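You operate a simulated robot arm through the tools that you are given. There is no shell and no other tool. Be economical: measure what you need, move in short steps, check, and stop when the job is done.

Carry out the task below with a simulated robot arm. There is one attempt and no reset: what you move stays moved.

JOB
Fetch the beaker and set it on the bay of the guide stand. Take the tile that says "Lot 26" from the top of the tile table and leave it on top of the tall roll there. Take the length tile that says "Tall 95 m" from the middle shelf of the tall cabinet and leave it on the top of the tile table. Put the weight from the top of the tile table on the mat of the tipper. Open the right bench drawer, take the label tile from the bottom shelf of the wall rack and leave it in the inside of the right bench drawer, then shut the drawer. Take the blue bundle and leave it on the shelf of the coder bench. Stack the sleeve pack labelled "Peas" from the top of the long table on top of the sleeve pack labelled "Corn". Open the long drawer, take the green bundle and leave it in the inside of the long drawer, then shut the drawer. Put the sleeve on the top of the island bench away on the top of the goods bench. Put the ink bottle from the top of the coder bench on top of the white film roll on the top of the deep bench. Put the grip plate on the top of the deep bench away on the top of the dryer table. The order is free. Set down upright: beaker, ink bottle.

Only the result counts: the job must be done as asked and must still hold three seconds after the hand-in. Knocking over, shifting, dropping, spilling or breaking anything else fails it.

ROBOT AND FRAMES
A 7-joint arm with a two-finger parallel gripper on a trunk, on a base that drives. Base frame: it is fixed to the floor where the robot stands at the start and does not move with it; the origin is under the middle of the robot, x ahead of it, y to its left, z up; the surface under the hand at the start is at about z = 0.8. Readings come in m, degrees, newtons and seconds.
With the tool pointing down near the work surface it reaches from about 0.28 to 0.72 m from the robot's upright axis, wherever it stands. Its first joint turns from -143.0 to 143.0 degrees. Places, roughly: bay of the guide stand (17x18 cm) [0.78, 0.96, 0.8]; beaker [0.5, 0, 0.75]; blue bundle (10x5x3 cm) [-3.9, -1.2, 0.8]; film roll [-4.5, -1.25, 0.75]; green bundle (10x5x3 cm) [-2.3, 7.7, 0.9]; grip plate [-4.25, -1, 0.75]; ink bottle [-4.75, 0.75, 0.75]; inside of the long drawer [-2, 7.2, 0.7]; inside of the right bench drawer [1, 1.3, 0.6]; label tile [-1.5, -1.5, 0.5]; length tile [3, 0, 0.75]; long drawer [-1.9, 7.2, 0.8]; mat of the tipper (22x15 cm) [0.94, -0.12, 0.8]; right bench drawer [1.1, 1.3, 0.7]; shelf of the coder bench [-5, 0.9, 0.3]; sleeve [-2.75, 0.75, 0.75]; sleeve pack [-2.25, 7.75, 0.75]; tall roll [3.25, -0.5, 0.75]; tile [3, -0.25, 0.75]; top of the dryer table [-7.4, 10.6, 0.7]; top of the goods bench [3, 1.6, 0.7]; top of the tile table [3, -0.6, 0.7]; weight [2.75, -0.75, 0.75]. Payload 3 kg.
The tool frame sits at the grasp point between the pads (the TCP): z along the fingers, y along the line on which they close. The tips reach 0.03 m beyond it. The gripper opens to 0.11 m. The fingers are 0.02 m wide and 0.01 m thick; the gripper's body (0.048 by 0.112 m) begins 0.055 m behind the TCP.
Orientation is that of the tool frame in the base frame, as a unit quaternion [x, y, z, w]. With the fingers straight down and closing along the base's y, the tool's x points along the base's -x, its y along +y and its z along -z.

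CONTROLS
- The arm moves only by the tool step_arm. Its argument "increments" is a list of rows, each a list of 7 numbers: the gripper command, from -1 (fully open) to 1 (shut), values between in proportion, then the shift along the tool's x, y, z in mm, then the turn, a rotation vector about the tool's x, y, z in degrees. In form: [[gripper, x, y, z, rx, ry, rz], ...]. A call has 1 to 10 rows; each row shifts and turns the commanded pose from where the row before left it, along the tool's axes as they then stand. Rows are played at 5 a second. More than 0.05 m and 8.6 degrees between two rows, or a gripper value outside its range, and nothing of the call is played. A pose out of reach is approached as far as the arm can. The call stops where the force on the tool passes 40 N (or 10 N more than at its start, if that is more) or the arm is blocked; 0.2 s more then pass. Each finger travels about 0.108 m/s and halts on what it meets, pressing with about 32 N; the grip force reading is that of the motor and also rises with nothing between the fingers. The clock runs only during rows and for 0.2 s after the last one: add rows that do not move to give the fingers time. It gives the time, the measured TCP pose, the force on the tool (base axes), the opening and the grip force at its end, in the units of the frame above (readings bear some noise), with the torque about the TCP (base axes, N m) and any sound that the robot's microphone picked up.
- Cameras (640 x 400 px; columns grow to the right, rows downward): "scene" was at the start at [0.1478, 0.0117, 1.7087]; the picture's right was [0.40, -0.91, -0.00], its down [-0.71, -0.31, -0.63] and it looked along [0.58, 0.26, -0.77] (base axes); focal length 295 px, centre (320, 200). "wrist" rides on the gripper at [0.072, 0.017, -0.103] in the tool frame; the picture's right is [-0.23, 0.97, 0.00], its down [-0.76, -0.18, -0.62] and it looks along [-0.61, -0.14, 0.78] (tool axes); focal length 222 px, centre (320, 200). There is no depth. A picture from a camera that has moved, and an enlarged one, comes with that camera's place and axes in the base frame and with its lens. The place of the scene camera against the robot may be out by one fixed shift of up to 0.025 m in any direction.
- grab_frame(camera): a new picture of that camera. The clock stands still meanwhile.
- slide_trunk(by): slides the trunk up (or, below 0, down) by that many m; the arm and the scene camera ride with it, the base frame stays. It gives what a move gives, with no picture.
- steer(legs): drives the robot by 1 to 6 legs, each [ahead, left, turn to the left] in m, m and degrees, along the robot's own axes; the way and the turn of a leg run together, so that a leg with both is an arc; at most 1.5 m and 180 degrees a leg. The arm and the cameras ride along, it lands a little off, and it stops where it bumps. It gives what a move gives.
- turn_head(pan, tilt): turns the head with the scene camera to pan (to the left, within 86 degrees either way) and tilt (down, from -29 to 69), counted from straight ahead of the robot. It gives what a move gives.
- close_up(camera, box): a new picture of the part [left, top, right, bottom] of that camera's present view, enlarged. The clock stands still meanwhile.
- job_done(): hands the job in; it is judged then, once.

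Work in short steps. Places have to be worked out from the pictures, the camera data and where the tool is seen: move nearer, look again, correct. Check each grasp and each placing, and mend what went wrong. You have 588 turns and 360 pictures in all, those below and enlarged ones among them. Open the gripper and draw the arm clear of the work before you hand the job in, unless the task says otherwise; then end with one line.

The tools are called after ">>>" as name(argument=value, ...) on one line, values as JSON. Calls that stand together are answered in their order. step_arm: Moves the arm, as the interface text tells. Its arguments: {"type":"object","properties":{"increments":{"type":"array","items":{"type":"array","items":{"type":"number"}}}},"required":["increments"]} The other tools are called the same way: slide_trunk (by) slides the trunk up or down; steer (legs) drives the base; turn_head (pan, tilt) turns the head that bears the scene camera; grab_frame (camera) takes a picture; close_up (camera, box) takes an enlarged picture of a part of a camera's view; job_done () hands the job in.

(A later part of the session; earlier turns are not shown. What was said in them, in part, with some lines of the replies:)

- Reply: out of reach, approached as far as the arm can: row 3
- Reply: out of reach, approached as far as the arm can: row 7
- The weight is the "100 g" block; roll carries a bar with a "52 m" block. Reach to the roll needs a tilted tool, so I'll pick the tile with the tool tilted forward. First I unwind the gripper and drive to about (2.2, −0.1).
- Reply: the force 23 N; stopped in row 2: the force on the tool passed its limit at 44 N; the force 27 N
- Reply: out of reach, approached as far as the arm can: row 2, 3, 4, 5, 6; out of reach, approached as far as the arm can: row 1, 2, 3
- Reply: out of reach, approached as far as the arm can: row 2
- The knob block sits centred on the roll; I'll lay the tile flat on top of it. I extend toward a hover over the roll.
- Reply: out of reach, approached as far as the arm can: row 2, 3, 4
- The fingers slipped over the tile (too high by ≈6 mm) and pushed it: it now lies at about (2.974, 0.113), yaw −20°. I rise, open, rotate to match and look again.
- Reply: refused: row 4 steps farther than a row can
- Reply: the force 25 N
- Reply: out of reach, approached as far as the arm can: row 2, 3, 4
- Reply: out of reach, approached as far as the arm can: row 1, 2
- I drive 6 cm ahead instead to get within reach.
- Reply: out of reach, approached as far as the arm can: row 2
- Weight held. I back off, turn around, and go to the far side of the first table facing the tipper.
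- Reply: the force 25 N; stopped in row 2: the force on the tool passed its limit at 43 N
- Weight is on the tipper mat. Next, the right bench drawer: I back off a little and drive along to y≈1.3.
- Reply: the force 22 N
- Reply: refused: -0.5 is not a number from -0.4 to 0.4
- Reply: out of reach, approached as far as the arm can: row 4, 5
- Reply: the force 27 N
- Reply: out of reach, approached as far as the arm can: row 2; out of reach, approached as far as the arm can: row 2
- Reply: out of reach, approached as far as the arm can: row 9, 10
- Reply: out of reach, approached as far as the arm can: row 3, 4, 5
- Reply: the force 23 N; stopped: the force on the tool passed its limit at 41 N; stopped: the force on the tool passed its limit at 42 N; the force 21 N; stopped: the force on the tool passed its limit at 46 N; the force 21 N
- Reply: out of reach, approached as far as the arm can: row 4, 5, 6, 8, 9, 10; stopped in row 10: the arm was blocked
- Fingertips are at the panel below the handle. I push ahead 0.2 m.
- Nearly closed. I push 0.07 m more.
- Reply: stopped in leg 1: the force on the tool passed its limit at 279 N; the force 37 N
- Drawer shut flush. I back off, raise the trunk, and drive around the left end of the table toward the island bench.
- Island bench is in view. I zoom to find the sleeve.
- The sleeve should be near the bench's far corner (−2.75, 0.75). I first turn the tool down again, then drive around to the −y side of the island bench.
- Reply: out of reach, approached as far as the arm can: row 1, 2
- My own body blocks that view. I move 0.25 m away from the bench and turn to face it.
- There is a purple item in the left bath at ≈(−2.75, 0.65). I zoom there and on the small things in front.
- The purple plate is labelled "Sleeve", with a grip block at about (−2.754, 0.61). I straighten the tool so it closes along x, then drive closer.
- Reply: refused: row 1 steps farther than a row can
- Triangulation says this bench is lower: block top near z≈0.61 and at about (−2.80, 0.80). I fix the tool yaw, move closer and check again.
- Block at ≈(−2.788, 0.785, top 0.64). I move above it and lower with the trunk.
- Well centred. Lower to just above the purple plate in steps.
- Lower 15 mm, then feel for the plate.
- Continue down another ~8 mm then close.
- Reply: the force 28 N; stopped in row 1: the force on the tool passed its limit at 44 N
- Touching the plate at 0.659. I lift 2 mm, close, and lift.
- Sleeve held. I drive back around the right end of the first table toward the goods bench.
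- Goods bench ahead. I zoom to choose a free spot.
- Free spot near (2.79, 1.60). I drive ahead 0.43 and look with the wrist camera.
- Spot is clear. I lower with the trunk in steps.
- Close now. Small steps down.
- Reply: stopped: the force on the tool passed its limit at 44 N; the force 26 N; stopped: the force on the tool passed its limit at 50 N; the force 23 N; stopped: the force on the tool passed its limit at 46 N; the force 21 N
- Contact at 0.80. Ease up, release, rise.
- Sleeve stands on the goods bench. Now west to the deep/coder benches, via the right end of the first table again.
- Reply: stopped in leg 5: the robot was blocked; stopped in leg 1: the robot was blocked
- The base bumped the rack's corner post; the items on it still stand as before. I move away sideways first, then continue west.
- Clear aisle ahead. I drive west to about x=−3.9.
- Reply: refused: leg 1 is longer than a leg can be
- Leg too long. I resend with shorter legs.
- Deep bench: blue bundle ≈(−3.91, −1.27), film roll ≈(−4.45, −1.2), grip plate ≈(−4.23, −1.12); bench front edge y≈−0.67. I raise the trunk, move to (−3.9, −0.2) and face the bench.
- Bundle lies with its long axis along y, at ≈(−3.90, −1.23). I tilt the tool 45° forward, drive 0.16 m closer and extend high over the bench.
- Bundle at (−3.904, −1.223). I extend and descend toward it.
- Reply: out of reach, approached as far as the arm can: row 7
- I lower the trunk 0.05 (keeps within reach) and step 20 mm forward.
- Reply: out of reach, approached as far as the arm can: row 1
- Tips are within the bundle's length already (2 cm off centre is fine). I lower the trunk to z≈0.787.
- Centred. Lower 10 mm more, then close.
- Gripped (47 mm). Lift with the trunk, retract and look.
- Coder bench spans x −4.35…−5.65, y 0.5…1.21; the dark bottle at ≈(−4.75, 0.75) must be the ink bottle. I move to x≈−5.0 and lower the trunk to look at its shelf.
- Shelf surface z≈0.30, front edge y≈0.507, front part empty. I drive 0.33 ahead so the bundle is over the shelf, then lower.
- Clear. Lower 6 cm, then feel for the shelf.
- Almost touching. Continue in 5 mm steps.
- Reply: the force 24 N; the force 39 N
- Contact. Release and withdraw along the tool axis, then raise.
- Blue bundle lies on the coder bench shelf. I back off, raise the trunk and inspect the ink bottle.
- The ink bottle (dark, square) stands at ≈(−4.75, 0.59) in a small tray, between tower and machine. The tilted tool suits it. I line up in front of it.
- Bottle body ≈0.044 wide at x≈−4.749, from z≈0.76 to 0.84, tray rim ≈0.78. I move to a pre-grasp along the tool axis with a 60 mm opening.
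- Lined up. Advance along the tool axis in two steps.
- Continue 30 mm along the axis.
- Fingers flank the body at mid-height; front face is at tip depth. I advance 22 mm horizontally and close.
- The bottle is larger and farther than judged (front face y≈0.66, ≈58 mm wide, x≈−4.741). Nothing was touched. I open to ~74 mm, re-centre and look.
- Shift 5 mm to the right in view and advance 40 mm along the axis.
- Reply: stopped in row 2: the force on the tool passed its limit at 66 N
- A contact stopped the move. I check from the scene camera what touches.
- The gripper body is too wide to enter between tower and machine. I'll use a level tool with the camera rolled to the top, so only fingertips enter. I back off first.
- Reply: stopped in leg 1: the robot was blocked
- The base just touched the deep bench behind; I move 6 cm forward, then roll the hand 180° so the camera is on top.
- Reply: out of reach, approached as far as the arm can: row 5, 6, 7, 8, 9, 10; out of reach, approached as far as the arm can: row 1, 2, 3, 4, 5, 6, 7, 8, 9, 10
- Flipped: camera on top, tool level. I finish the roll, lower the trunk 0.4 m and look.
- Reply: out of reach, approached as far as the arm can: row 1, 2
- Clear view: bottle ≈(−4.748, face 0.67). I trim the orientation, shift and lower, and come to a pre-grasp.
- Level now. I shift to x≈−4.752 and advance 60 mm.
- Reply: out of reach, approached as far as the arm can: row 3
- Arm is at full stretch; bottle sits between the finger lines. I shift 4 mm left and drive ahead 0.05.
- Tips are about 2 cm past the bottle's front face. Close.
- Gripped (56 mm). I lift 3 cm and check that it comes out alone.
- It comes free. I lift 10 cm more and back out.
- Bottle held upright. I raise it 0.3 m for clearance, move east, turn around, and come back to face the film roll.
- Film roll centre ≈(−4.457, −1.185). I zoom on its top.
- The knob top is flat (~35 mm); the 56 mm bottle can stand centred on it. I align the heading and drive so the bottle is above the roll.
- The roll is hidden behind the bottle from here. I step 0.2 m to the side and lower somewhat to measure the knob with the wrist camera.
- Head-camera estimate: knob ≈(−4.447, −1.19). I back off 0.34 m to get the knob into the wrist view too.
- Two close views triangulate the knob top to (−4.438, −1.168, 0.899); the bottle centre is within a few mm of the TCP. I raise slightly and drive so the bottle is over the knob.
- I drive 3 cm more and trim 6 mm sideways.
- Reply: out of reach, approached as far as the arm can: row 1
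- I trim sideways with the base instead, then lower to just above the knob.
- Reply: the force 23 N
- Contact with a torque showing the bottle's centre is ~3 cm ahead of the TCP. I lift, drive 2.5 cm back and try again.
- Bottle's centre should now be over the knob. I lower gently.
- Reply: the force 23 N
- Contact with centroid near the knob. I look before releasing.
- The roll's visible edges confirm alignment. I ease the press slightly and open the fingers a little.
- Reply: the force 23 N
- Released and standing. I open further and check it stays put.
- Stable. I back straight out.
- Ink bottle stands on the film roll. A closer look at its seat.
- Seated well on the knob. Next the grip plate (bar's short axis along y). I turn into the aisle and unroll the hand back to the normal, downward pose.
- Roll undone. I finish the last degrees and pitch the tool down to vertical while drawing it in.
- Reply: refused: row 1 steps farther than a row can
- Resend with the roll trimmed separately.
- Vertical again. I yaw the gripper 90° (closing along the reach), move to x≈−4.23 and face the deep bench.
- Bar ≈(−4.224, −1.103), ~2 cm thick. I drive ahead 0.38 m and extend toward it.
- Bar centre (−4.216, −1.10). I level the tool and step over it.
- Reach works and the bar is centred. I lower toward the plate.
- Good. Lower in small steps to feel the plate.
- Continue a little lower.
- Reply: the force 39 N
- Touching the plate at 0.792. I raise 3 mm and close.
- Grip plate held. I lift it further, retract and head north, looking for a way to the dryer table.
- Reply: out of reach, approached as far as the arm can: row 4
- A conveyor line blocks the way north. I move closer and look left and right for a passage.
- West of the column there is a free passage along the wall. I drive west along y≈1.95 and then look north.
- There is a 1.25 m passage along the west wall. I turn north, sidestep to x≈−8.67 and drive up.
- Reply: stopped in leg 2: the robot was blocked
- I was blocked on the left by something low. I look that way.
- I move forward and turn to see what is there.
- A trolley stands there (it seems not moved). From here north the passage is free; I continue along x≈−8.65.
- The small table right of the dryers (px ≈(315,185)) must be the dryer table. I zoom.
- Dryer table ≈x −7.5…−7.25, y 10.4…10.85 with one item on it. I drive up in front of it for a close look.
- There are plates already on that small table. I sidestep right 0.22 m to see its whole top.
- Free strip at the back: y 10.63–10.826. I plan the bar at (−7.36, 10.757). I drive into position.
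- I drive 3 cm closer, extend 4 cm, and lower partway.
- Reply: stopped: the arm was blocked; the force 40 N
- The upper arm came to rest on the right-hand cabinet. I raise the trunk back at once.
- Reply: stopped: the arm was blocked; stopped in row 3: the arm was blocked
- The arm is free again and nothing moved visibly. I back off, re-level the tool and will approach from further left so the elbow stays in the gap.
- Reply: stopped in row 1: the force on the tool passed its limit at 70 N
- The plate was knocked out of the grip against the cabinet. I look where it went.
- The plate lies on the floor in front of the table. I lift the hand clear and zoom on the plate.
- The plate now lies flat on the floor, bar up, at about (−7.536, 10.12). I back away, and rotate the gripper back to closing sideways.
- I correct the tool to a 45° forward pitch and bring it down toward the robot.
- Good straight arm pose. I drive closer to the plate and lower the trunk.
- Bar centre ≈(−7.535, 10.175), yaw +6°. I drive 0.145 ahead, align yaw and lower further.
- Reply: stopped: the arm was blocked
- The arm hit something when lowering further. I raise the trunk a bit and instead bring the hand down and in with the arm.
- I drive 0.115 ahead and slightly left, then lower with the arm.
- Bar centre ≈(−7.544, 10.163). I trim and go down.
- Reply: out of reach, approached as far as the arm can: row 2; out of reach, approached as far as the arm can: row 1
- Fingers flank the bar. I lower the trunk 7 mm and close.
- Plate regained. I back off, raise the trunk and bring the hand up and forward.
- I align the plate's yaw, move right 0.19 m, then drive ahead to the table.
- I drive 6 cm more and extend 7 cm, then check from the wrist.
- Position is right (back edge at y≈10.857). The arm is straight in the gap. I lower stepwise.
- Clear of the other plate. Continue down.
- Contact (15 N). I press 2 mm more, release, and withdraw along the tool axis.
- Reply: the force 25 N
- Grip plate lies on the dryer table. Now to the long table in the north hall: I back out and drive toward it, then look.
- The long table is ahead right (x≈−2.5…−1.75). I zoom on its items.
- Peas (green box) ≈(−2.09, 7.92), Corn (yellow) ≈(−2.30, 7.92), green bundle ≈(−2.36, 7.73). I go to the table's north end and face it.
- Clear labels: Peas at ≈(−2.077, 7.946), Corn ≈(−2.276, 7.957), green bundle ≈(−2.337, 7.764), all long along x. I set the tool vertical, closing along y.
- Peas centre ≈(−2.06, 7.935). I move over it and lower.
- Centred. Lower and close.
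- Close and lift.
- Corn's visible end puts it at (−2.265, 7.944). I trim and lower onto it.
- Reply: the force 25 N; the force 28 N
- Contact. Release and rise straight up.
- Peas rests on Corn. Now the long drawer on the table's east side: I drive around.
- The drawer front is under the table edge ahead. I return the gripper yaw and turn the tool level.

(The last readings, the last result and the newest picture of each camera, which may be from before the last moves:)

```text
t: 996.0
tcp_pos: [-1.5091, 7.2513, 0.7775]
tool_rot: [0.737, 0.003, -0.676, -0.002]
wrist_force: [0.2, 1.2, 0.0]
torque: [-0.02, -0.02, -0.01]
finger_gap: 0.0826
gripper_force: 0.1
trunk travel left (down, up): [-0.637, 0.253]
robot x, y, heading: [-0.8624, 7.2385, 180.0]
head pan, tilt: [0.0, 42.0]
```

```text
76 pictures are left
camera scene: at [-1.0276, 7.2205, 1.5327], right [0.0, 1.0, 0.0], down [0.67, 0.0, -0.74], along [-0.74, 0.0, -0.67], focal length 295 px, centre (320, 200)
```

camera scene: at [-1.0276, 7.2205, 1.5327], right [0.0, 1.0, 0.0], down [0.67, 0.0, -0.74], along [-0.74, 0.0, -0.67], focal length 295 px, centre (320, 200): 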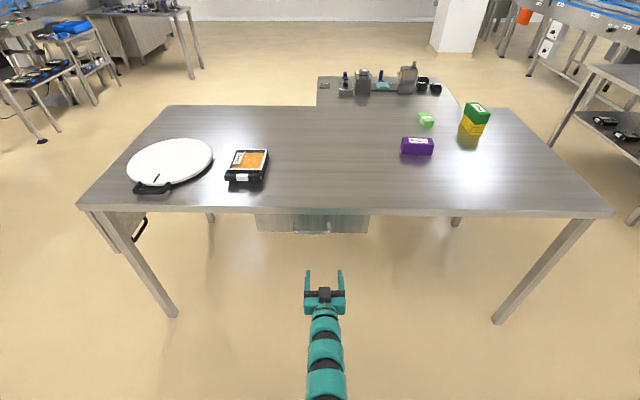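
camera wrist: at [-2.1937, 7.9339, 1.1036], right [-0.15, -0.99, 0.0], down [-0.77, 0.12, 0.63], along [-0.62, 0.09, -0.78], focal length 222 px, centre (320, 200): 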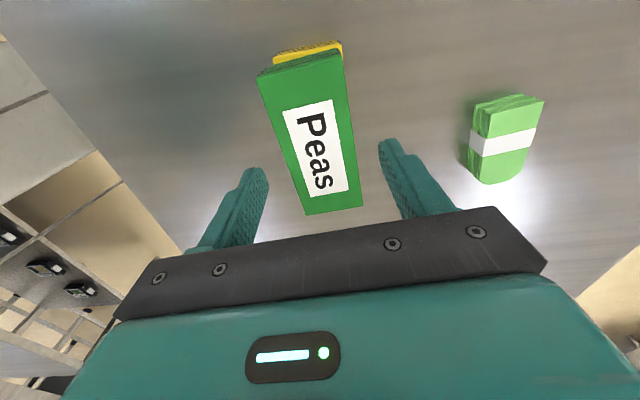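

Handle at about y≈7.19. I shift, finish levelling, and roll the hand so the fingers close vertically.

>>> step_arm(increments=[[-0.5, 0, 30, 0, 0, -4.5, 0], [-0.5, 0, 30, 0, 0, 0, 0], [-0.5, 0, 0, 0, 0, 0, 8.6], [-0.5, 0, 0, 0, 0, 0, 8.6], [-0.5, 0, 0, 0, 0, 0, 8.6], [-0.5, 0, 0, 0, 0, 0, 8.6], [-0.5, 0, 0, 0, 0, 0, 8.6], [-0.5, 0, 0, 0, 0, 0, 8.6], [-0.5, 0, 0, 0, 0, 0, 8.6], [-0.5, 0, 0, 0, 0, 0, 8.6]])

>>> step_arm(increments=[[-0.5, 0, 0, 0, 0, 0, 8.6], [-0.5, 0, 0, 0, 0, 0, 8.6], [-0.5, 0, 0, 0, 0, 0, 4], [-0.5, 0, 0, 0, 0, 0, 0]])

>>> grab_frame(camera="wrist")

>>> close_up(camera="scene", box=[240, 190, 400, 310])

```text
t: 998.2
tcp_pos: [-1.5103, 7.1925, 0.7776]
tool_rot: [0.587, -0.398, -0.582, 0.398]
wrist_force: [-0.2, 0.3, -0.2]
torque: [0.01, 0.01, 0.0]
finger_gap: 0.0824
gripper_force: 0.1
trunk travel left (down, up): [-0.637, 0.253]
robot x, y, heading: [-0.859, 7.2395, 180.0]
head pan, tilt: [0.0, 42.0]
```

```text
t: 999.2
tcp_pos: [-1.5101, 7.1933, 0.7768]
tool_rot: [0.504, -0.499, -0.498, 0.499]
wrist_force: [-0.5, 0.3, -0.2]
torque: [-0.01, 0.02, -0.01]
finger_gap: 0.0824
gripper_force: 0.0
trunk travel left (down, up): [-0.637, 0.253]
robot x, y, heading: [-0.8604, 7.2377, 179.6]
head pan, tilt: [0.0, 42.0]
```

```text
75 pictures are left
camera wrist: at [-1.4071, 7.1214, 0.7944], right [-0.01, 0.22, 0.98], down [0.62, 0.77, -0.17], along [-0.78, 0.6, -0.14], focal length 222 px, centre (320, 200)
```

wrist: 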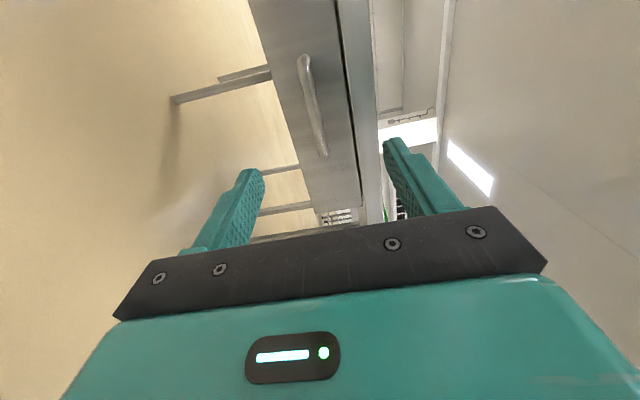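

```text
3.33 times, centred on (320, 250) of scene
camera zoom: at [-1.0277, 7.2206, 1.5327], right [0.0, 1.0, 0.0], down [0.67, 0.0, -0.74], along [-0.74, 0.0, -0.67], focal length 983 px, centre (320, 33)
```

zoom: 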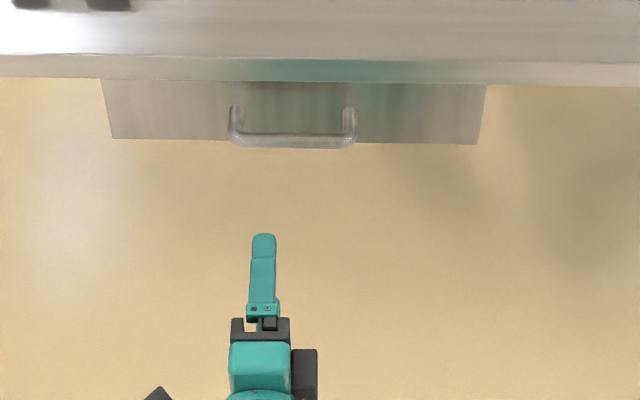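

Bar at x≈−1.683, y≈7.20, z≈0.768. I narrow the opening, drive 0.12 ahead and look.

>>> step_arm(increments=[[0, -6, -9, 0, 0, 0, 0], [0, 0, 0, 0, 0, 0, 0], [0, 0, 0, 0, 0, 0, 0]])

>>> steer(legs=[[0.12, 0, 0]])

>>> grab_frame(camera="wrist")

```text
t: 1000.0
tcp_pos: [-1.5099, 7.1981, 0.7687]
tool_rot: [0.505, -0.499, -0.499, 0.497]
wrist_force: [-0.3, -0.4, 0.0]
torque: [0.03, 0.01, -0.01]
finger_gap: 0.055
gripper_force: 0.2
trunk travel left (down, up): [-0.637, 0.253]
robot x, y, heading: [-0.8636, 7.2391, 179.8]
head pan, tilt: [0.0, 42.0]
```

```text
t: 1001.3
tcp_pos: [-1.6341, 7.203, 0.7679]
tool_rot: [0.503, -0.5, -0.501, 0.496]
wrist_force: [-0.7, 0.5, 0.6]
torque: [0.0, 0.04, 0.0]
finger_gap: 0.055
gripper_force: 0.1
trunk travel left (down, up): [-0.637, 0.253]
robot x, y, heading: [-0.9868, 7.2395, 179.8]
head pan, tilt: [0.0, 42.0]
```

```text
73 pictures are left
camera wrist: at [-1.532, 7.1309, 0.7853], right [-0.01, 0.22, 0.98], down [0.63, 0.76, -0.17], along [-0.78, 0.61, -0.14], focal length 222 px, centre (320, 200)
```

wrist: 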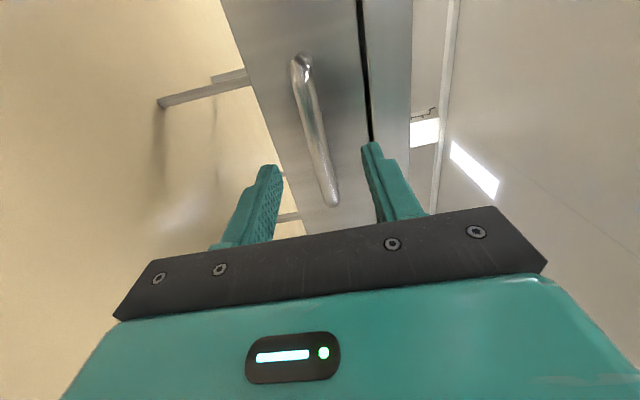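

Same picture as with the first drawer. Advance 38 mm and close.

>>> step_arm(increments=[[0, 0, 0, 20, 0, 0, 0], [0, 0, 0, 18, 0, 0, 0], [0, 0, 0, 0, 0, 0, 0], [1, 0, 0, 0, 0, 0, 0], [1, 0, 0, 0, 0, 0, 0], [1, 0, 0, 0, 0, 0, 0]])

>>> steer(legs=[[-0.22, 0, 0]])

>>> grab_frame(camera="scene")

```text
t: 1002.7
tcp_pos: [-1.6727, 7.2042, 0.7662]
tool_rot: [0.505, -0.501, -0.499, 0.496]
wrist_force: [7.8, 2.9, -20.0]
torque: [-0.58, -0.59, -0.46]
finger_gap: 0.0157
gripper_force: 45.5
trunk travel left (down, up): [-0.637, 0.253]
robot x, y, heading: [-0.9849, 7.2394, 179.4]
head pan, tilt: [0.0, 42.0]
```

```text
t: 1004.4
tcp_pos: [-1.4442, 7.2003, 0.7661]
tool_rot: [0.507, -0.5, -0.498, 0.495]
wrist_force: [0.7, -12.6, -30.1]
torque: [-0.65, -0.89, 1.61]
finger_gap: 0.0159
gripper_force: 44.8
trunk travel left (down, up): [-0.637, 0.253]
robot x, y, heading: [-0.7562, 7.2393, 179.7]
head pan, tilt: [0.0, 42.0]
```

```text
72 pictures are left
camera scene: at [-0.9255, 7.2188, 1.5322], right [0.01, 1.0, 0.0], down [0.67, 0.0, -0.74], along [-0.74, 0.0, -0.67], focal length 295 px, centre (320, 200)
```

scene: 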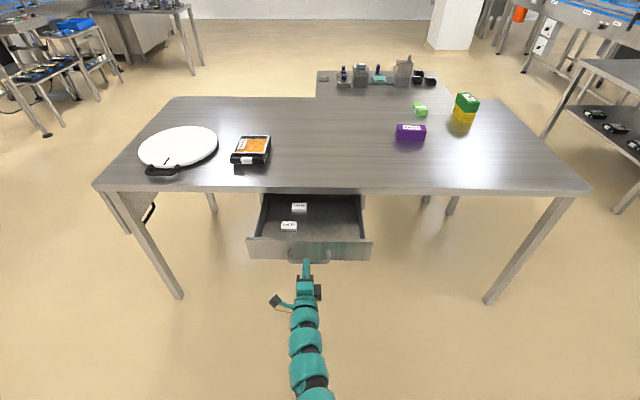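

Long drawer open. I release, back off, raise the trunk and turn the tool down (closing along the reach).

>>> step_arm(increments=[[0.3, 0, 0, 0, 0, 0, 0], [0, 0, 0, 0, 0, 0, 0], [0, 0, 0, -30, 0, 0, 0], [0, 0, 0, -40, 0, 0, 0], [0, 0, 0, 0, 0, 0, 0]])

>>> steer(legs=[[-0.15, 0, 0]])

>>> slide_trunk(by=0.22)

>>> step_arm(increments=[[-0.5, 0, 0, -10, 8.5, 0, 0], [-0.5, 0, 0, -10, 8.5, 0, 0], [-0.5, 0, 0, -10, 8.5, 0, 0], [-0.5, 0, 0, -10, 8.5, 0, 0], [-0.5, 0, 0, -10, 8.5, 0, 0], [-0.5, 0, 0, 0, 8.5, 0, 0], [-0.5, 0, 0, 0, 8.5, 0, 0], [-0.5, 0, 0, 0, 8.5, 0, 0], [-0.5, 0, 0, 0, 8.5, 0, 0], [-0.5, 0, 0, 0, 8.5, 0, 0]])

>>> step_arm(increments=[[-0.5, 0, 0, 0, 5, 0, 0], [-0.5, 0, 0, 0, 0, 0, 0]])

>>> close_up(camera="scene", box=[200, 150, 420, 290])

```text
t: 1005.6
tcp_pos: [-1.3706, 7.203, 0.7662]
tool_rot: [0.505, -0.499, -0.498, 0.498]
wrist_force: [0.2, 0.5, 0.0]
torque: [-0.01, 0.01, -0.01]
finger_gap: 0.0548
gripper_force: 0.1
trunk travel left (down, up): [-0.637, 0.253]
robot x, y, heading: [-0.7555, 7.2383, 179.8]
head pan, tilt: [0.0, 42.0]
```

```text
t: 1007.0
tcp_pos: [-1.2201, 7.1981, 0.7666]
tool_rot: [0.507, -0.498, -0.497, 0.499]
wrist_force: [-0.1, 0.0, -0.5]
torque: [0.02, 0.0, 0.01]
finger_gap: 0.055
gripper_force: 0.0
trunk travel left (down, up): [-0.637, 0.253]
robot x, y, heading: [-0.6054, 7.2376, -179.7]
head pan, tilt: [0.0, 42.0]
```

```text
t: 1009.3
tcp_pos: [-1.221, 7.1987, 0.9872]
tool_rot: [0.506, -0.498, -0.497, 0.499]
wrist_force: [0.6, -0.3, 0.5]
torque: [0.0, 0.04, 0.02]
finger_gap: 0.055
gripper_force: 0.0
trunk travel left (down, up): [-0.857, 0.033]
robot x, y, heading: [-0.6031, 7.238, -179.6]
head pan, tilt: [0.0, 42.0]
```

```text
t: 1011.5
tcp_pos: [-1.1762, 7.1981, 1.002]
tool_rot: [0.71, -0.703, -0.029, 0.025]
wrist_force: [-0.5, -0.4, -1.2]
torque: [0.03, -0.04, -0.01]
finger_gap: 0.0823
gripper_force: 0.1
out of reach, approached as far as the arm can: row 3
trunk travel left (down, up): [-0.857, 0.033]
robot x, y, heading: [-0.6028, 7.2385, -179.9]
head pan, tilt: [0.0, 42.0]
```

```text
t: 1012.1
tcp_pos: [-1.1736, 7.1988, 1.0019]
tool_rot: [0.711, -0.704, 0.0, -0.005]
wrist_force: [-0.1, -0.3, -0.1]
torque: [-0.01, 0.02, -0.02]
finger_gap: 0.0824
gripper_force: 0.1
trunk travel left (down, up): [-0.857, 0.033]
robot x, y, heading: [-0.6048, 7.2377, -179.7]
head pan, tilt: [0.0, 42.0]
```

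```text
2.86 times, centred on (310, 220) of scene
camera zoom: at [-0.7708, 7.2184, 1.7528], right [0.0, 1.0, 0.0], down [0.67, 0.0, -0.74], along [-0.74, 0.0, -0.67], focal length 843 px, centre (349, 143)
```

zoom: 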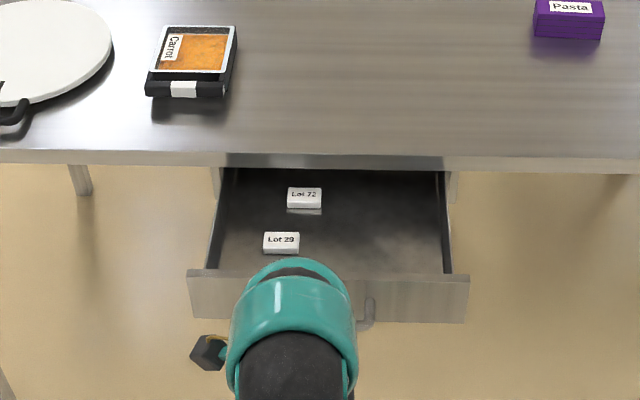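

Right half of the drawer is free; target ≈(−1.585, 7.29). Now I fetch the green bundle from the north end.

>>> steer(legs=[[0, -1.0, 0], [0, -0.55, 0], [0.9, 0, 0], [0.85, 0, 0], [0, 0, 90]])

>>> steer(legs=[[0.3, 0, 0]])

>>> grab_frame(camera="wrist")

>>> grab_frame(camera="scene")

```text
t: 1032.4
tcp_pos: [-2.2943, 8.2976, 1.0013]
tool_rot: [1.0, -0.011, -0.004, -0.003]
wrist_force: [0.2, -0.1, 0.9]
torque: [0.03, -0.03, 0.02]
finger_gap: 0.0824
gripper_force: 0.1
trunk travel left (down, up): [-0.857, 0.033]
robot x, y, heading: [-2.3149, 8.8679, -91.6]
head pan, tilt: [0.0, 42.0]
```

```text
t: 1034.4
tcp_pos: [-2.304, 8.0037, 1.0003]
tool_rot: [1.0, -0.011, -0.003, -0.005]
wrist_force: [0.0, -1.2, -0.1]
torque: [-0.01, 0.0, -0.01]
finger_gap: 0.0823
gripper_force: 0.1
trunk travel left (down, up): [-0.857, 0.033]
robot x, y, heading: [-2.3249, 8.5758, -91.7]
head pan, tilt: [0.0, 42.0]
```

```text
70 pictures are left
camera wrist: at [-2.2331, 7.9849, 1.104], right [-0.25, -0.97, -0.01], down [-0.75, 0.19, 0.63], along [-0.61, 0.16, -0.78], focal length 222 px, centre (320, 200)
```

wrist: 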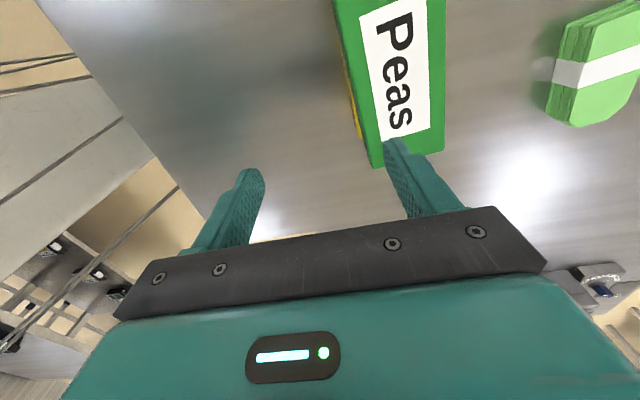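

```text
69 pictures are left
camera scene: at [-2.3339, 8.3905, 1.7526], right [-1.0, 0.03, 0.0], down [0.02, 0.67, -0.74], along [-0.02, -0.74, -0.67], focal length 295 px, centre (320, 200)
```

scene: 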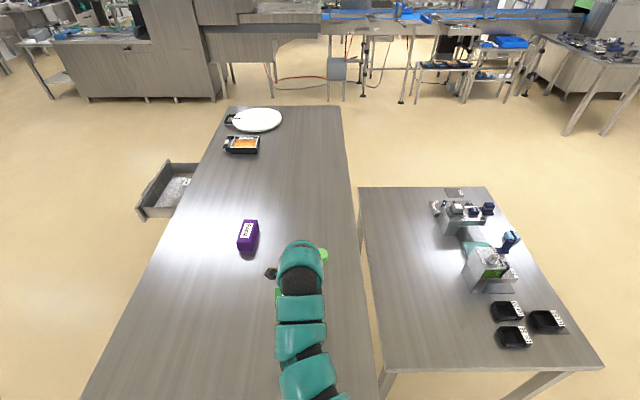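

Bundle ≈(−2.32, 7.77), behind the stacked packs. I lift, sidestep −x around the stack and go forward.

>>> slide_trunk(by=0.03)

>>> step_arm(increments=[[-0.5, -45, 0, 0, 0, 0, 0], [-0.5, -45, 0, 0, 0, 0, 0], [-0.5, 0, 0, 0, 0, 0, 0]])

>>> steer(legs=[[0.12, 0, 1.5]])

>>> step_arm(increments=[[-0.5, 0, 40, 0, 0, 0, 0], [-0.5, 0, 40, 0, 0, 0, 0], [-0.5, 20, 25, 0, 0, 0, 0], [-0.5, 0, 0, 0, 0, 0, 0]])

>>> grab_frame(camera="wrist")

```text
t: 1035.1
tcp_pos: [-2.3052, 8.0047, 1.031]
tool_rot: [1.0, -0.011, -0.004, -0.004]
wrist_force: [0.2, 0.5, 0.0]
torque: [-0.02, -0.02, -0.01]
finger_gap: 0.0825
gripper_force: 0.0
trunk travel left (down, up): [-0.887, 0.003]
robot x, y, heading: [-2.3297, 8.5723, -91.9]
head pan, tilt: [0.0, 42.0]
```

```text
t: 1035.9
tcp_pos: [-2.3946, 8.0083, 1.0309]
tool_rot: [1.0, -0.012, -0.003, -0.005]
wrist_force: [0.6, 0.4, -0.3]
torque: [0.04, 0.03, 0.01]
finger_gap: 0.0826
gripper_force: 0.1
trunk travel left (down, up): [-0.887, 0.003]
robot x, y, heading: [-2.3291, 8.5747, -92.1]
head pan, tilt: [0.0, 42.0]
```

```text
t: 1037.3
tcp_pos: [-2.3837, 7.8975, 1.0318]
tool_rot: [1.0, -0.002, -0.005, -0.004]
wrist_force: [-0.1, -0.1, -0.5]
torque: [0.01, 0.01, -0.03]
finger_gap: 0.0826
gripper_force: 0.0
trunk travel left (down, up): [-0.887, 0.003]
robot x, y, heading: [-2.3263, 8.4638, -90.6]
head pan, tilt: [0.0, 42.0]
stopped in leg 1: the robot was blocked; the commanded pose is now the measured one
```

```text
t: 1038.3
tcp_pos: [-2.3653, 7.7947, 1.0283]
tool_rot: [1.0, -0.002, -0.004, -0.005]
wrist_force: [0.4, 1.0, -0.7]
torque: [-0.04, 0.02, 0.0]
finger_gap: 0.0825
gripper_force: 0.0
trunk travel left (down, up): [-0.887, 0.003]
robot x, y, heading: [-2.3289, 8.4642, -90.6]
head pan, tilt: [0.0, 42.0]
```

```text
68 pictures are left
camera wrist: at [-2.2923, 7.7774, 1.1303], right [-0.23, -0.97, -0.01], down [-0.76, 0.18, 0.63], along [-0.61, 0.15, -0.78], focal length 222 px, centre (320, 200)
```

wrist: 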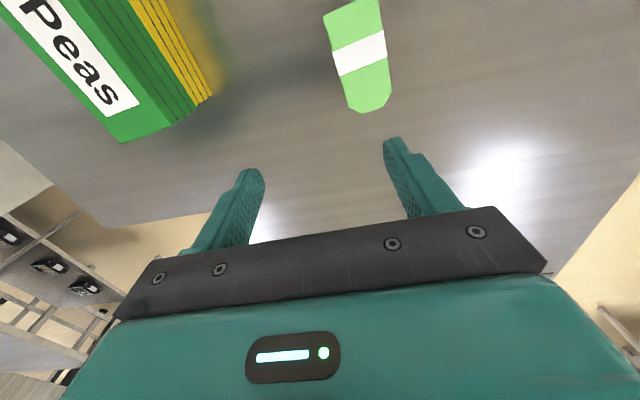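

Bundle at (−2.324, 7.752). I step over it and lower.

>>> step_arm(increments=[[-0.5, 20, 22, 0, 0, 0, 0], [-0.5, 21, 21, 10, 0, 0, 0], [-0.5, 0, 0, 40, 0, 0, 0], [-0.5, 0, 0, 30, 0, 0, 0], [-0.5, 0, 0, 0, 0, 0, 0]])

>>> grab_frame(camera="wrist")

```text
t: 1039.5
tcp_pos: [-2.3263, 7.7489, 0.9447]
tool_rot: [1.0, -0.001, -0.004, -0.005]
wrist_force: [0.1, -0.2, 0.2]
torque: [0.07, 0.03, -0.03]
finger_gap: 0.0825
gripper_force: 0.0
trunk travel left (down, up): [-0.887, 0.003]
robot x, y, heading: [-2.3252, 8.4654, -90.7]
head pan, tilt: [0.0, 42.0]
```

```text
67 pictures are left
camera wrist: at [-2.254, 7.7307, 1.0483], right [-0.23, -0.97, -0.01], down [-0.76, 0.18, 0.63], along [-0.61, 0.15, -0.78], focal length 222 px, centre (320, 200)
```

wrist: 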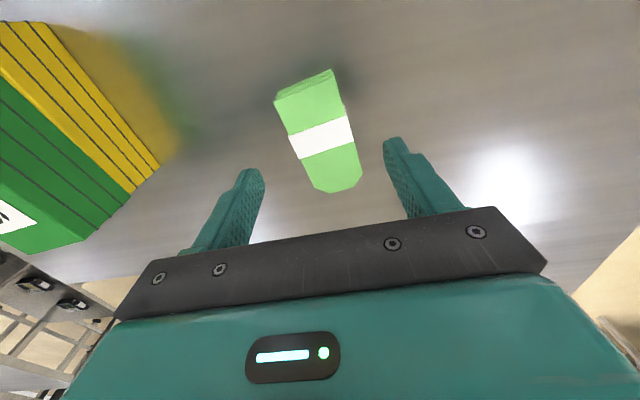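

Centred. Lower 43 mm and close, then lift.

>>> step_arm(increments=[[-0.5, 0, 0, 25, 0, 0, 0], [-0.5, 0, 0, 12, 0, 0, 0], [-0.5, 0, 0, 6, 0, 0, 0], [-0.5, 0, 0, 0, 0, 0, 0], [0.2, 0, 0, 0, 0, 0, 0], [1, 0, 0, 0, 0, 0, 0], [1, 0, 0, 0, 0, 0, 0], [1, 0, 0, 0, 0, 0, 0]])

>>> step_arm(increments=[[1, 0, 0, -30, 0, 0, 0], [1, 0, 0, -40, 0, 0, 0], [1, -30, 0, -40, 0, 0, 0], [1, -40, 0, 0, 0, 0, 0], [1, 0, 0, 0, 0, 0, 0]])

>>> grab_frame(camera="wrist")

```text
t: 1041.3
tcp_pos: [-2.3272, 7.7565, 0.9078]
tool_rot: [1.0, -0.002, -0.004, -0.004]
wrist_force: [0.8, 0.4, 1.5]
torque: [-0.04, -0.07, 0.02]
finger_gap: 0.0471
gripper_force: 32.3
out of reach, approached as far as the arm can: row 1, 2
trunk travel left (down, up): [-0.887, 0.003]
robot x, y, heading: [-2.3268, 8.4614, -90.8]
head pan, tilt: [0.0, 42.0]
```

```text
t: 1042.5
tcp_pos: [-2.3994, 7.7546, 1.0191]
tool_rot: [1.0, -0.002, -0.004, -0.005]
wrist_force: [-0.1, -0.6, -0.8]
torque: [0.0, 0.01, 0.0]
finger_gap: 0.047
gripper_force: 31.9
trunk travel left (down, up): [-0.887, 0.003]
robot x, y, heading: [-2.3268, 8.4606, -90.6]
head pan, tilt: [0.0, 42.0]
```

```text
66 pictures are left
camera wrist: at [-2.3264, 7.7375, 1.123], right [-0.23, -0.97, -0.01], down [-0.76, 0.17, 0.63], along [-0.61, 0.15, -0.78], focal length 222 px, centre (320, 200)
```

wrist: 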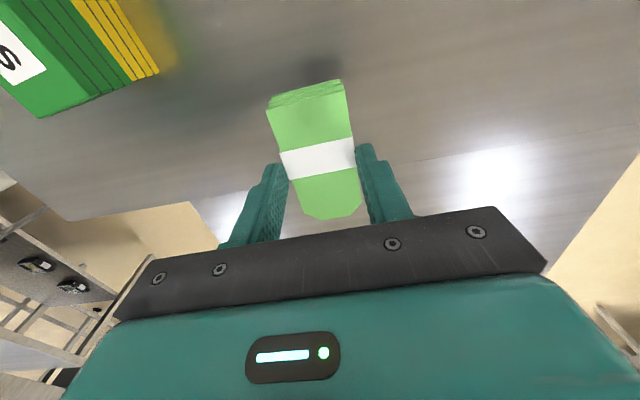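

Green bundle held. I drive back around to the open drawer.

>>> steer(legs=[[-0.38, 0, 0.6], [0, 1.42, 0], [1.0, 0, 0], [0.63, 0, 0], [0, 0, -90]])

>>> grab_frame(camera="scene")

>>> grab_frame(camera="wrist")

```text
t: 1063.4
tcp_pos: [-1.6303, 7.2009, 1.0202]
tool_rot: [0.717, -0.697, 0.001, -0.005]
wrist_force: [0.1, -0.5, -0.8]
torque: [-0.05, -0.02, 0.01]
finger_gap: 0.047
gripper_force: 31.7
trunk travel left (down, up): [-0.887, 0.003]
robot x, y, heading: [-0.9221, 7.1528, -178.8]
head pan, tilt: [0.0, 42.0]
```

```text
65 pictures are left
camera scene: at [-1.0874, 7.13, 1.7827], right [-0.02, 1.0, 0.0], down [0.67, 0.01, -0.74], along [-0.74, -0.02, -0.67], focal length 295 px, centre (320, 200)
```

scene: 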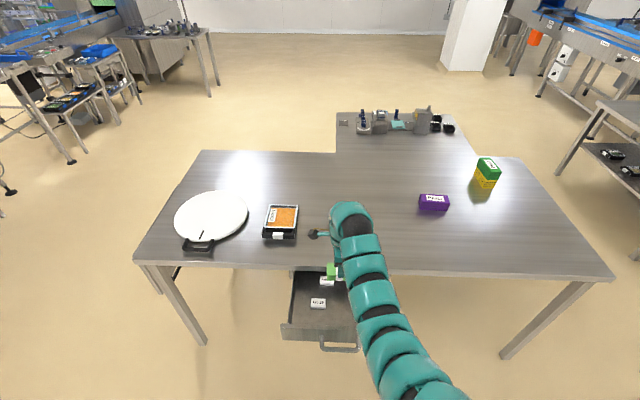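

```text
64 pictures are left
camera wrist: at [-1.6475, 7.1275, 1.1229], right [-0.98, 0.2, -0.01], down [0.15, 0.76, 0.63], along [0.13, 0.62, -0.78], focal length 222 px, centre (320, 200)
```

wrist: 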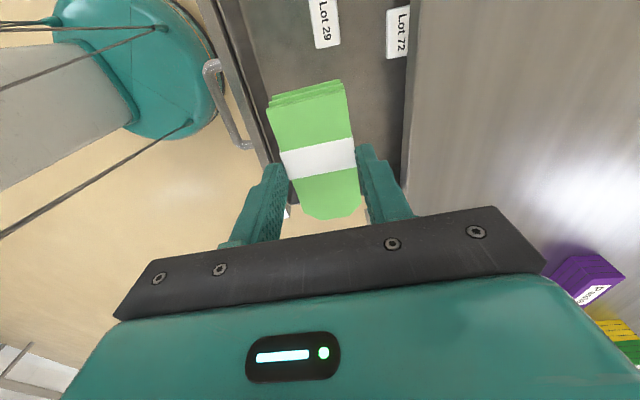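

Drawer interior spans x≈−1.72…−1.535, so x is right; I shift 7.5 cm to +y and lower.

>>> steer(legs=[[0, -0.075, -0.8]])

>>> slide_trunk(by=-0.17)

>>> grab_frame(camera="wrist")

>>> close_up(camera="scene", box=[240, 200, 440, 380])

```text
t: 1064.5
tcp_pos: [-1.6308, 7.2881, 1.0195]
tool_rot: [0.712, -0.702, 0.001, -0.005]
wrist_force: [-0.7, 0.3, -0.4]
torque: [-0.02, -0.01, -0.04]
finger_gap: 0.0473
gripper_force: 31.8
trunk travel left (down, up): [-0.887, 0.003]
robot x, y, heading: [-0.9203, 7.2281, -179.2]
head pan, tilt: [0.0, 42.0]
```

```text
t: 1066.4
tcp_pos: [-1.6315, 7.2876, 0.8501]
tool_rot: [0.713, -0.701, 0.0, -0.007]
wrist_force: [0.1, -0.1, -1.0]
torque: [0.01, -0.01, 0.0]
finger_gap: 0.047
gripper_force: 31.8
trunk travel left (down, up): [-0.717, 0.173]
robot x, y, heading: [-0.9235, 7.232, -179.5]
head pan, tilt: [0.0, 42.0]
```

```text
63 pictures are left
camera wrist: at [-1.6487, 7.2147, 0.9529], right [-0.98, 0.21, -0.01], down [0.16, 0.76, 0.63], along [0.14, 0.62, -0.78], focal length 222 px, centre (320, 200)
```

wrist: 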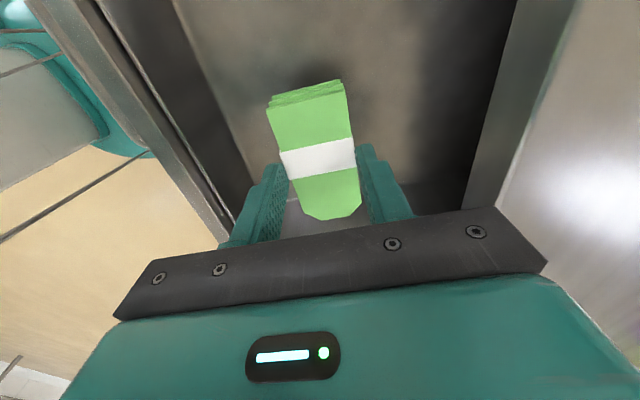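

```text
2.22 times, centred on (340, 290) of scene
camera zoom: at [-1.0884, 7.2086, 1.6127], right [-0.01, 1.0, 0.0], down [0.67, 0.0, -0.74], along [-0.74, 0.0, -0.67], focal length 655 px, centre (276, 0)
```

zoom: 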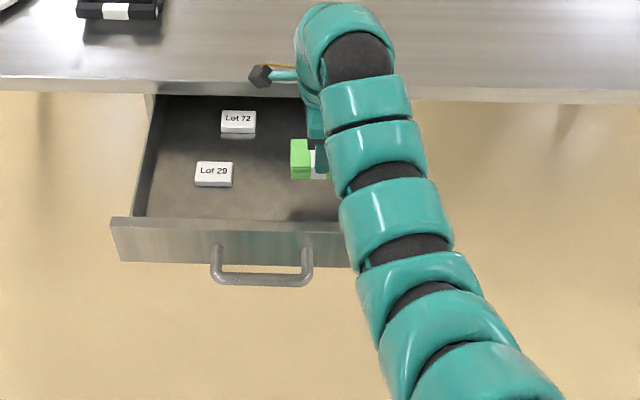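

Inside the drawer opening. I shift 12 mm away from the table edge and lower further.

>>> step_arm(increments=[[1, 0, -12, 0, 0, 0, 0], [1, 0, 0, 0, 0, 0, 0]])

>>> slide_trunk(by=-0.06)

>>> slide_trunk(by=-0.02)

>>> grab_frame(camera="wrist")

```text
t: 1067.0
tcp_pos: [-1.6203, 7.2874, 0.8513]
tool_rot: [0.712, -0.702, 0.0, -0.007]
wrist_force: [0.0, -0.6, -0.7]
torque: [-0.04, -0.04, -0.02]
finger_gap: 0.047
gripper_force: 32.1
trunk travel left (down, up): [-0.717, 0.173]
robot x, y, heading: [-0.923, 7.2296, -179.4]
head pan, tilt: [0.0, 42.0]
```

```text
t: 1068.0
tcp_pos: [-1.6198, 7.288, 0.7913]
tool_rot: [0.712, -0.703, 0.0, -0.006]
wrist_force: [-0.4, 0.8, -1.4]
torque: [-0.03, -0.03, -0.01]
finger_gap: 0.047
gripper_force: 32.3
trunk travel left (down, up): [-0.657, 0.233]
robot x, y, heading: [-0.9232, 7.2273, -179.4]
head pan, tilt: [0.0, 42.0]
```

```text
t: 1068.6
tcp_pos: [-1.6209, 7.2859, 0.772]
tool_rot: [0.711, -0.703, -0.001, -0.004]
wrist_force: [-1.9, 0.1, 18.0]
torque: [-0.2, 0.3, -0.01]
finger_gap: 0.0472
gripper_force: 31.9
trunk travel left (down, up): [-0.637, 0.253]
robot x, y, heading: [-0.9236, 7.2294, -179.7]
head pan, tilt: [0.0, 42.0]
```

```text
61 pictures are left
camera wrist: at [-1.6368, 7.2142, 0.8754], right [-0.98, 0.21, 0.0], down [0.16, 0.76, 0.63], along [0.14, 0.61, -0.78], focal length 222 px, centre (320, 200)
```

wrist: 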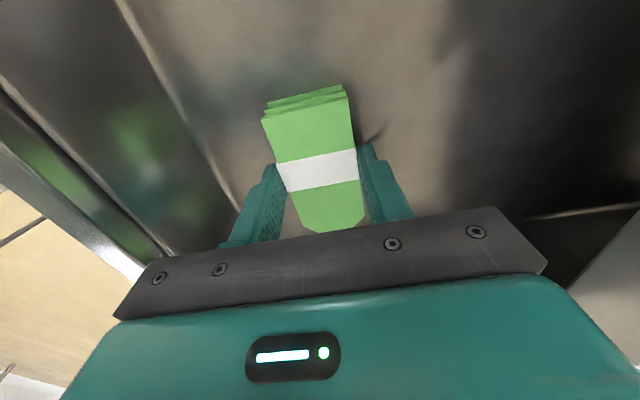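

On the drawer floor. Release and rise.

>>> step_arm(increments=[[0.5, 0, 0, 0, 0, 0, 0], [-0.2, 0, 0, 0, 0, 0, 0], [-0.2, 0, 0, 0, 0, 0, 0], [-0.2, 0, 0, 0, 0, 0, 0]])

>>> slide_trunk(by=0.23)

>>> grab_frame(camera="wrist")

```text
t: 1069.6
tcp_pos: [-1.6201, 7.2883, 0.7717]
tool_rot: [0.712, -0.702, 0.0, -0.006]
wrist_force: [-0.4, -0.2, 0.1]
torque: [0.02, 0.0, -0.03]
finger_gap: 0.0661
gripper_force: 0.1
trunk travel left (down, up): [-0.637, 0.253]
robot x, y, heading: [-0.9176, 7.2294, -179.5]
head pan, tilt: [0.0, 42.0]
```

```text
t: 1072.1
tcp_pos: [-1.6204, 7.2887, 1.0007]
tool_rot: [0.712, -0.702, 0.0, -0.006]
wrist_force: [-0.3, -0.9, 0.1]
torque: [0.02, 0.02, -0.01]
finger_gap: 0.0663
gripper_force: 0.1
trunk travel left (down, up): [-0.867, 0.023]
robot x, y, heading: [-0.9201, 7.2303, -179.8]
head pan, tilt: [0.0, 42.0]
```

```text
60 pictures are left
camera wrist: at [-1.6378, 7.2146, 1.1037], right [-0.98, 0.21, -0.01], down [0.16, 0.76, 0.63], along [0.14, 0.62, -0.78], focal length 222 px, centre (320, 200)
```

wrist: 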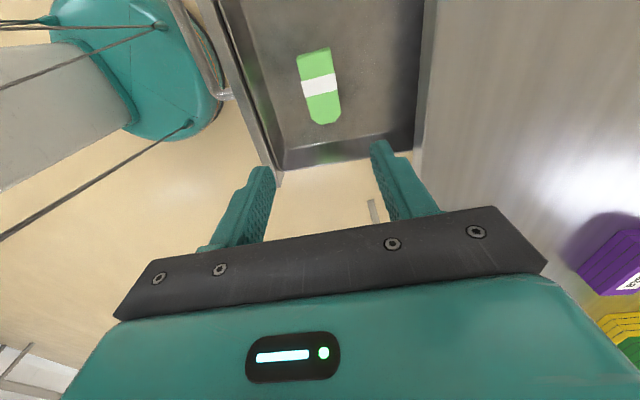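

Bundle is in the drawer. To shut it I return the gripper yaw, back off and level the tool with closed fingers.

>>> steer(legs=[[-0.3, 0.085, 0]])

>>> step_arm(increments=[[1, 0, 0, 0, 0, 0, -8.6], [1, 0, 0, 0, 0, 0, -8.6], [1, 0, 0, 0, 0, 0, -8.6], [1, 0, 0, 0, 0, 0, -8.6], [1, 0, 0, 0, 0, 0, -8.6], [1, 0, 0, 0, 0, 0, -8.6], [1, 0, 0, 0, 0, 0, -8.6], [1, 0, 0, 0, 0, 0, -8.6], [1, 0, 0, 0, 0, 0, -8.6], [1, 0, 0, 0, 0, 0, -8.6]])

>>> step_arm(increments=[[1, 20, 0, 0, 0, -8.5, 0], [1, 20, 0, 0, 0, -8.5, 0], [1, 20, 0, 0, 0, -8.5, 0], [1, 0, 0, 0, 0, -8.5, 0], [1, 0, 0, 0, 0, -8.5, 0], [1, 0, 0, 5, 0, -8.5, 0], [1, 0, 0, 10, 0, -8.5, 0], [1, 0, 0, 10, 0, -8.5, 0], [1, 0, 0, 10, 0, -8.5, 0], [1, 0, 0, 10, 0, -8.5, 0]])

>>> slide_trunk(by=-0.2)

>>> grab_frame(camera="scene")

```text
t: 1074.2
tcp_pos: [-1.3162, 7.2059, 1.0017]
tool_rot: [0.709, -0.705, 0.0, -0.006]
wrist_force: [0.0, -0.2, 0.6]
torque: [-0.01, 0.02, -0.03]
finger_gap: 0.0659
gripper_force: 0.1
trunk travel left (down, up): [-0.867, 0.023]
robot x, y, heading: [-0.6258, 7.1437, 180.1]
head pan, tilt: [0.0, 42.0]
```

```text
t: 1076.4
tcp_pos: [-1.3169, 7.2071, 1.0017]
tool_rot: [1.0, -0.031, 0.004, -0.004]
wrist_force: [0.6, 0.2, 0.1]
torque: [-0.01, -0.03, 0.02]
finger_gap: 0.0001
gripper_force: 32.3
trunk travel left (down, up): [-0.867, 0.023]
robot x, y, heading: [-0.6185, 7.1432, 180.0]
head pan, tilt: [0.0, 42.0]
```

```text
t: 1078.8
tcp_pos: [-1.2901, 7.1677, 0.9735]
tool_rot: [0.738, 0.003, -0.675, 0.001]
wrist_force: [0.3, -0.2, -0.3]
torque: [0.02, -0.04, 0.06]
finger_gap: 0.0
gripper_force: 31.9
trunk travel left (down, up): [-0.867, 0.023]
robot x, y, heading: [-0.6199, 7.1416, 179.9]
head pan, tilt: [0.0, 42.0]
stopped in row 10: the arm was blocked; the commanded pose is now the measured one
```

```text
t: 1080.9
tcp_pos: [-1.2878, 7.1647, 0.7748]
tool_rot: [0.738, 0.005, -0.675, 0.0]
wrist_force: [-0.3, -0.9, -0.3]
torque: [-0.02, -0.02, 0.0]
finger_gap: 0.0
gripper_force: 31.8
trunk travel left (down, up): [-0.667, 0.223]
robot x, y, heading: [-0.6197, 7.1445, 180.2]
head pan, tilt: [0.0, 42.0]
```

```text
59 pictures are left
camera scene: at [-0.7849, 7.1219, 1.5627], right [0.0, 1.0, 0.0], down [0.67, 0.0, -0.74], along [-0.74, 0.0, -0.67], focal length 295 px, centre (320, 200)
```

scene: 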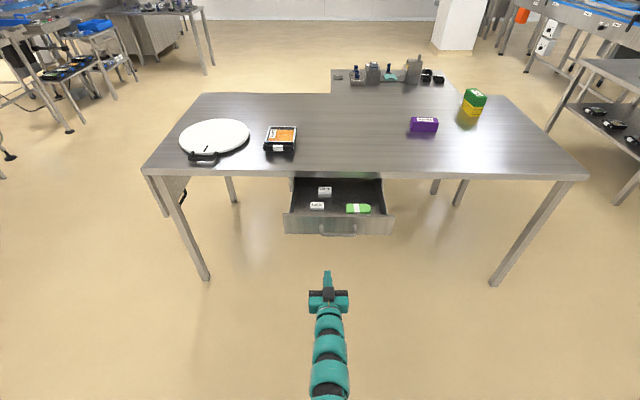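

Aligned below the handle after a small shift; I lower 5 cm and push the drawer shut by driving ahead.

>>> slide_trunk(by=-0.05)

>>> steer(legs=[[0, -0.037, 0], [0.15, 0, 0]])

>>> steer(legs=[[0.2, 0, 0]])

>>> close_up(camera="scene", box=[220, 150, 440, 320])

```text
t: 1081.9
tcp_pos: [-1.2881, 7.1649, 0.7235]
tool_rot: [0.738, 0.004, -0.675, 0.0]
wrist_force: [0.5, 0.0, 0.7]
torque: [-0.02, -0.05, 0.02]
finger_gap: 0.0003
gripper_force: 32.1
trunk travel left (down, up): [-0.617, 0.273]
robot x, y, heading: [-0.6184, 7.1422, 179.9]
head pan, tilt: [0.0, 42.0]
```

```text
t: 1083.7
tcp_pos: [-1.4371, 7.2025, 0.7221]
tool_rot: [0.738, 0.005, -0.675, 0.0]
wrist_force: [0.4, -0.5, 0.5]
torque: [0.0, -0.02, 0.0]
finger_gap: 0.0
gripper_force: 31.6
trunk travel left (down, up): [-0.617, 0.273]
robot x, y, heading: [-0.7637, 7.1799, 180.1]
head pan, tilt: [0.0, 42.0]
```

```text
t: 1085.3
tcp_pos: [-1.6399, 7.2011, 0.724]
tool_rot: [0.738, 0.004, -0.674, 0.0]
wrist_force: [0.4, 0.0, 0.2]
torque: [-0.01, 0.0, -0.01]
finger_gap: 0.0
gripper_force: 32.0
trunk travel left (down, up): [-0.617, 0.273]
robot x, y, heading: [-0.9709, 7.1775, 179.7]
head pan, tilt: [0.0, 42.0]
```

```text
2.35 times, centred on (330, 235) of scene
camera zoom: at [-1.1373, 7.1585, 1.5126], right [0.0, 1.0, 0.0], down [0.67, 0.0, -0.74], along [-0.74, 0.0, -0.67], focal length 694 px, centre (296, 118)
```

zoom: 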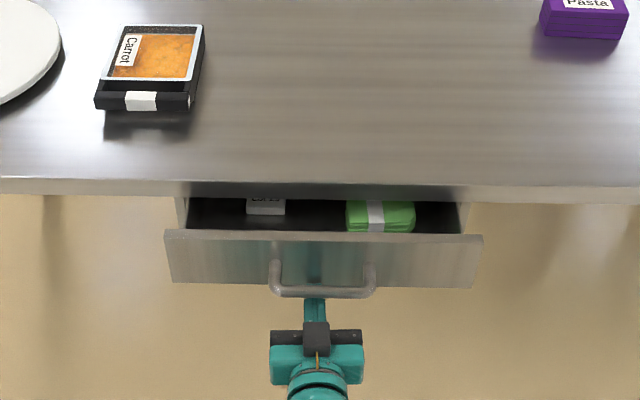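

Nearly shut. Push the remaining ~6 cm gently.

>>> steer(legs=[[0.045, 0, 0]])

>>> close_up(camera="scene", box=[220, 150, 440, 320])

```text
t: 1086.2
tcp_pos: [-1.6854, 7.2016, 0.7245]
tool_rot: [0.739, 0.004, -0.674, -0.001]
wrist_force: [-0.3, 0.4, -0.3]
torque: [0.0, 0.02, 0.03]
finger_gap: 0.0
gripper_force: 32.0
trunk travel left (down, up): [-0.617, 0.273]
robot x, y, heading: [-1.0171, 7.1805, 179.9]
head pan, tilt: [0.0, 42.0]
```

```text
2.35 times, centred on (330, 235) of scene
camera zoom: at [-1.1832, 7.1588, 1.5125], right [0.0, 1.0, 0.0], down [0.67, 0.0, -0.74], along [-0.74, 0.0, -0.67], focal length 694 px, centre (296, 118)
```

zoom: 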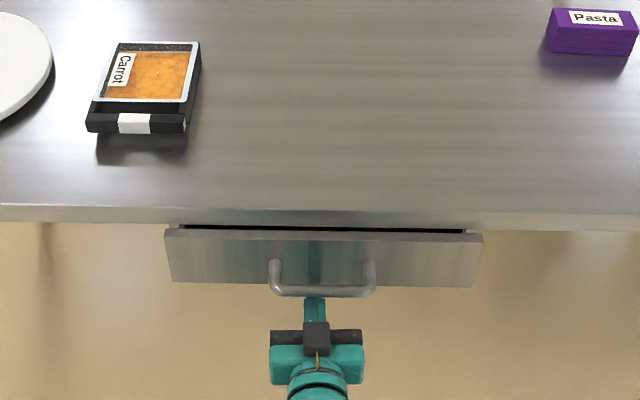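

A small gap remains. I push with the arm in 5 mm rows until it stops.

>>> step_arm(increments=[[1, 0, 0, 5, 0, 0, 0], [1, 0, 0, 5, 0, 0, 0], [1, 0, 0, 5, 0, 0, 0], [1, 0, 0, 5, 0, 0, 0], [1, 0, 0, 5, 0, 0, 0], [1, 0, 0, 4, 0, 0, 0], [1, 0, 0, 4, 0, 0, 0], [1, 0, 0, 4, 0, 0, 0], [1, 0, 0, 4, 0, 0, 0], [1, 0, 0, 4, 0, 0, 0]])

>>> close_up(camera="scene", box=[220, 150, 440, 320])

```text
t: 1087.9
tcp_pos: [-1.7147, 7.2022, 0.7215]
tool_rot: [0.737, 0.003, -0.675, 0.0]
wrist_force: [24.1, 5.7, 11.8]
torque: [0.02, 0.52, -0.27]
finger_gap: 0.0001
gripper_force: 32.8
trunk travel left (down, up): [-0.617, 0.273]
robot x, y, heading: [-1.0127, 7.1776, 180.1]
head pan, tilt: [0.0, 42.0]
stopped in row 8: the force on the tool passed its limit at 49 N (the readings are from after the stop); the commanded pose is now the measured one
```

```text
2.35 times, centred on (330, 235) of scene
camera zoom: at [-1.1768, 7.1595, 1.5135], right [0.0, 1.0, 0.0], down [0.67, 0.0, -0.75], along [-0.75, 0.0, -0.67], focal length 694 px, centre (296, 118)
```

zoom: 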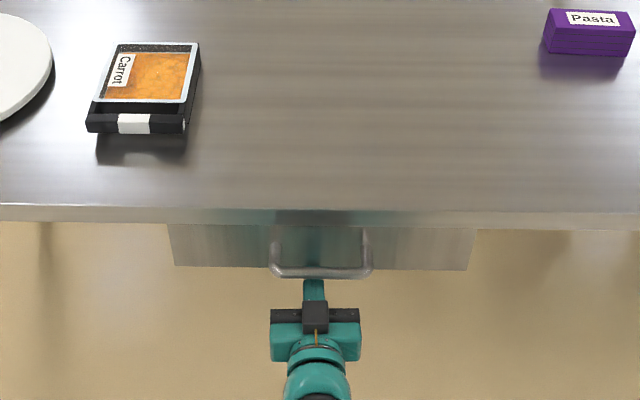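

Drawer shut. I back off, open the gripper and take a final look.

>>> step_arm(increments=[[1, 0, 0, -20, 0, 0, 0], [0, 0, 0, -30, 0, 0, 0], [-0.5, 0, 0, -20, 0, 0, 0]])

>>> steer(legs=[[-0.35, 0, 0]])

>>> grab_frame(camera="scene")

```text
t: 1088.7
tcp_pos: [-1.6451, 7.2036, 0.7252]
tool_rot: [0.739, 0.004, -0.674, 0.0]
wrist_force: [-0.8, 0.1, -0.8]
torque: [0.03, 0.02, -0.03]
finger_gap: 0.0823
gripper_force: 0.1
trunk travel left (down, up): [-0.617, 0.273]
robot x, y, heading: [-1.0187, 7.1788, 179.8]
head pan, tilt: [0.0, 42.0]
```

```text
t: 1090.9
tcp_pos: [-1.3051, 7.2044, 0.7255]
tool_rot: [0.739, 0.002, -0.674, -0.002]
wrist_force: [0.2, -0.3, -1.0]
torque: [0.02, 0.0, 0.01]
finger_gap: 0.0824
gripper_force: 0.0
trunk travel left (down, up): [-0.617, 0.273]
robot x, y, heading: [-0.6718, 7.1732, 179.5]
head pan, tilt: [0.0, 42.0]
```

```text
55 pictures are left
camera scene: at [-0.84, 7.1579, 1.5128], right [0.01, 1.0, 0.0], down [0.67, -0.01, -0.74], along [-0.74, 0.01, -0.67], focal length 295 px, centre (320, 200)
```

scene: 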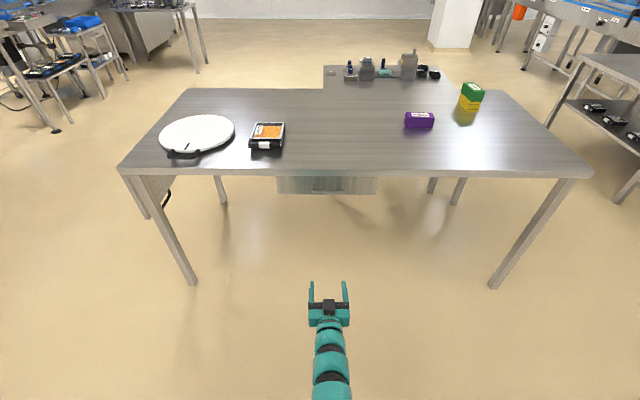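

The long drawer is shut, the packs are stacked, and the arm is clear with the gripper open. I hand in.

>>> job_done()

```text
The job is handed in.
```

I handed the job in with all eleven parts done. The grip plate fell to the floor on the way and I picked it up again before placing it. The base also bumped the wall rack, the deep bench, what was probably a trolley and the long table, and an arm link rested briefly on the cabinet beside the dryer table. None of these looked moved afterwards.
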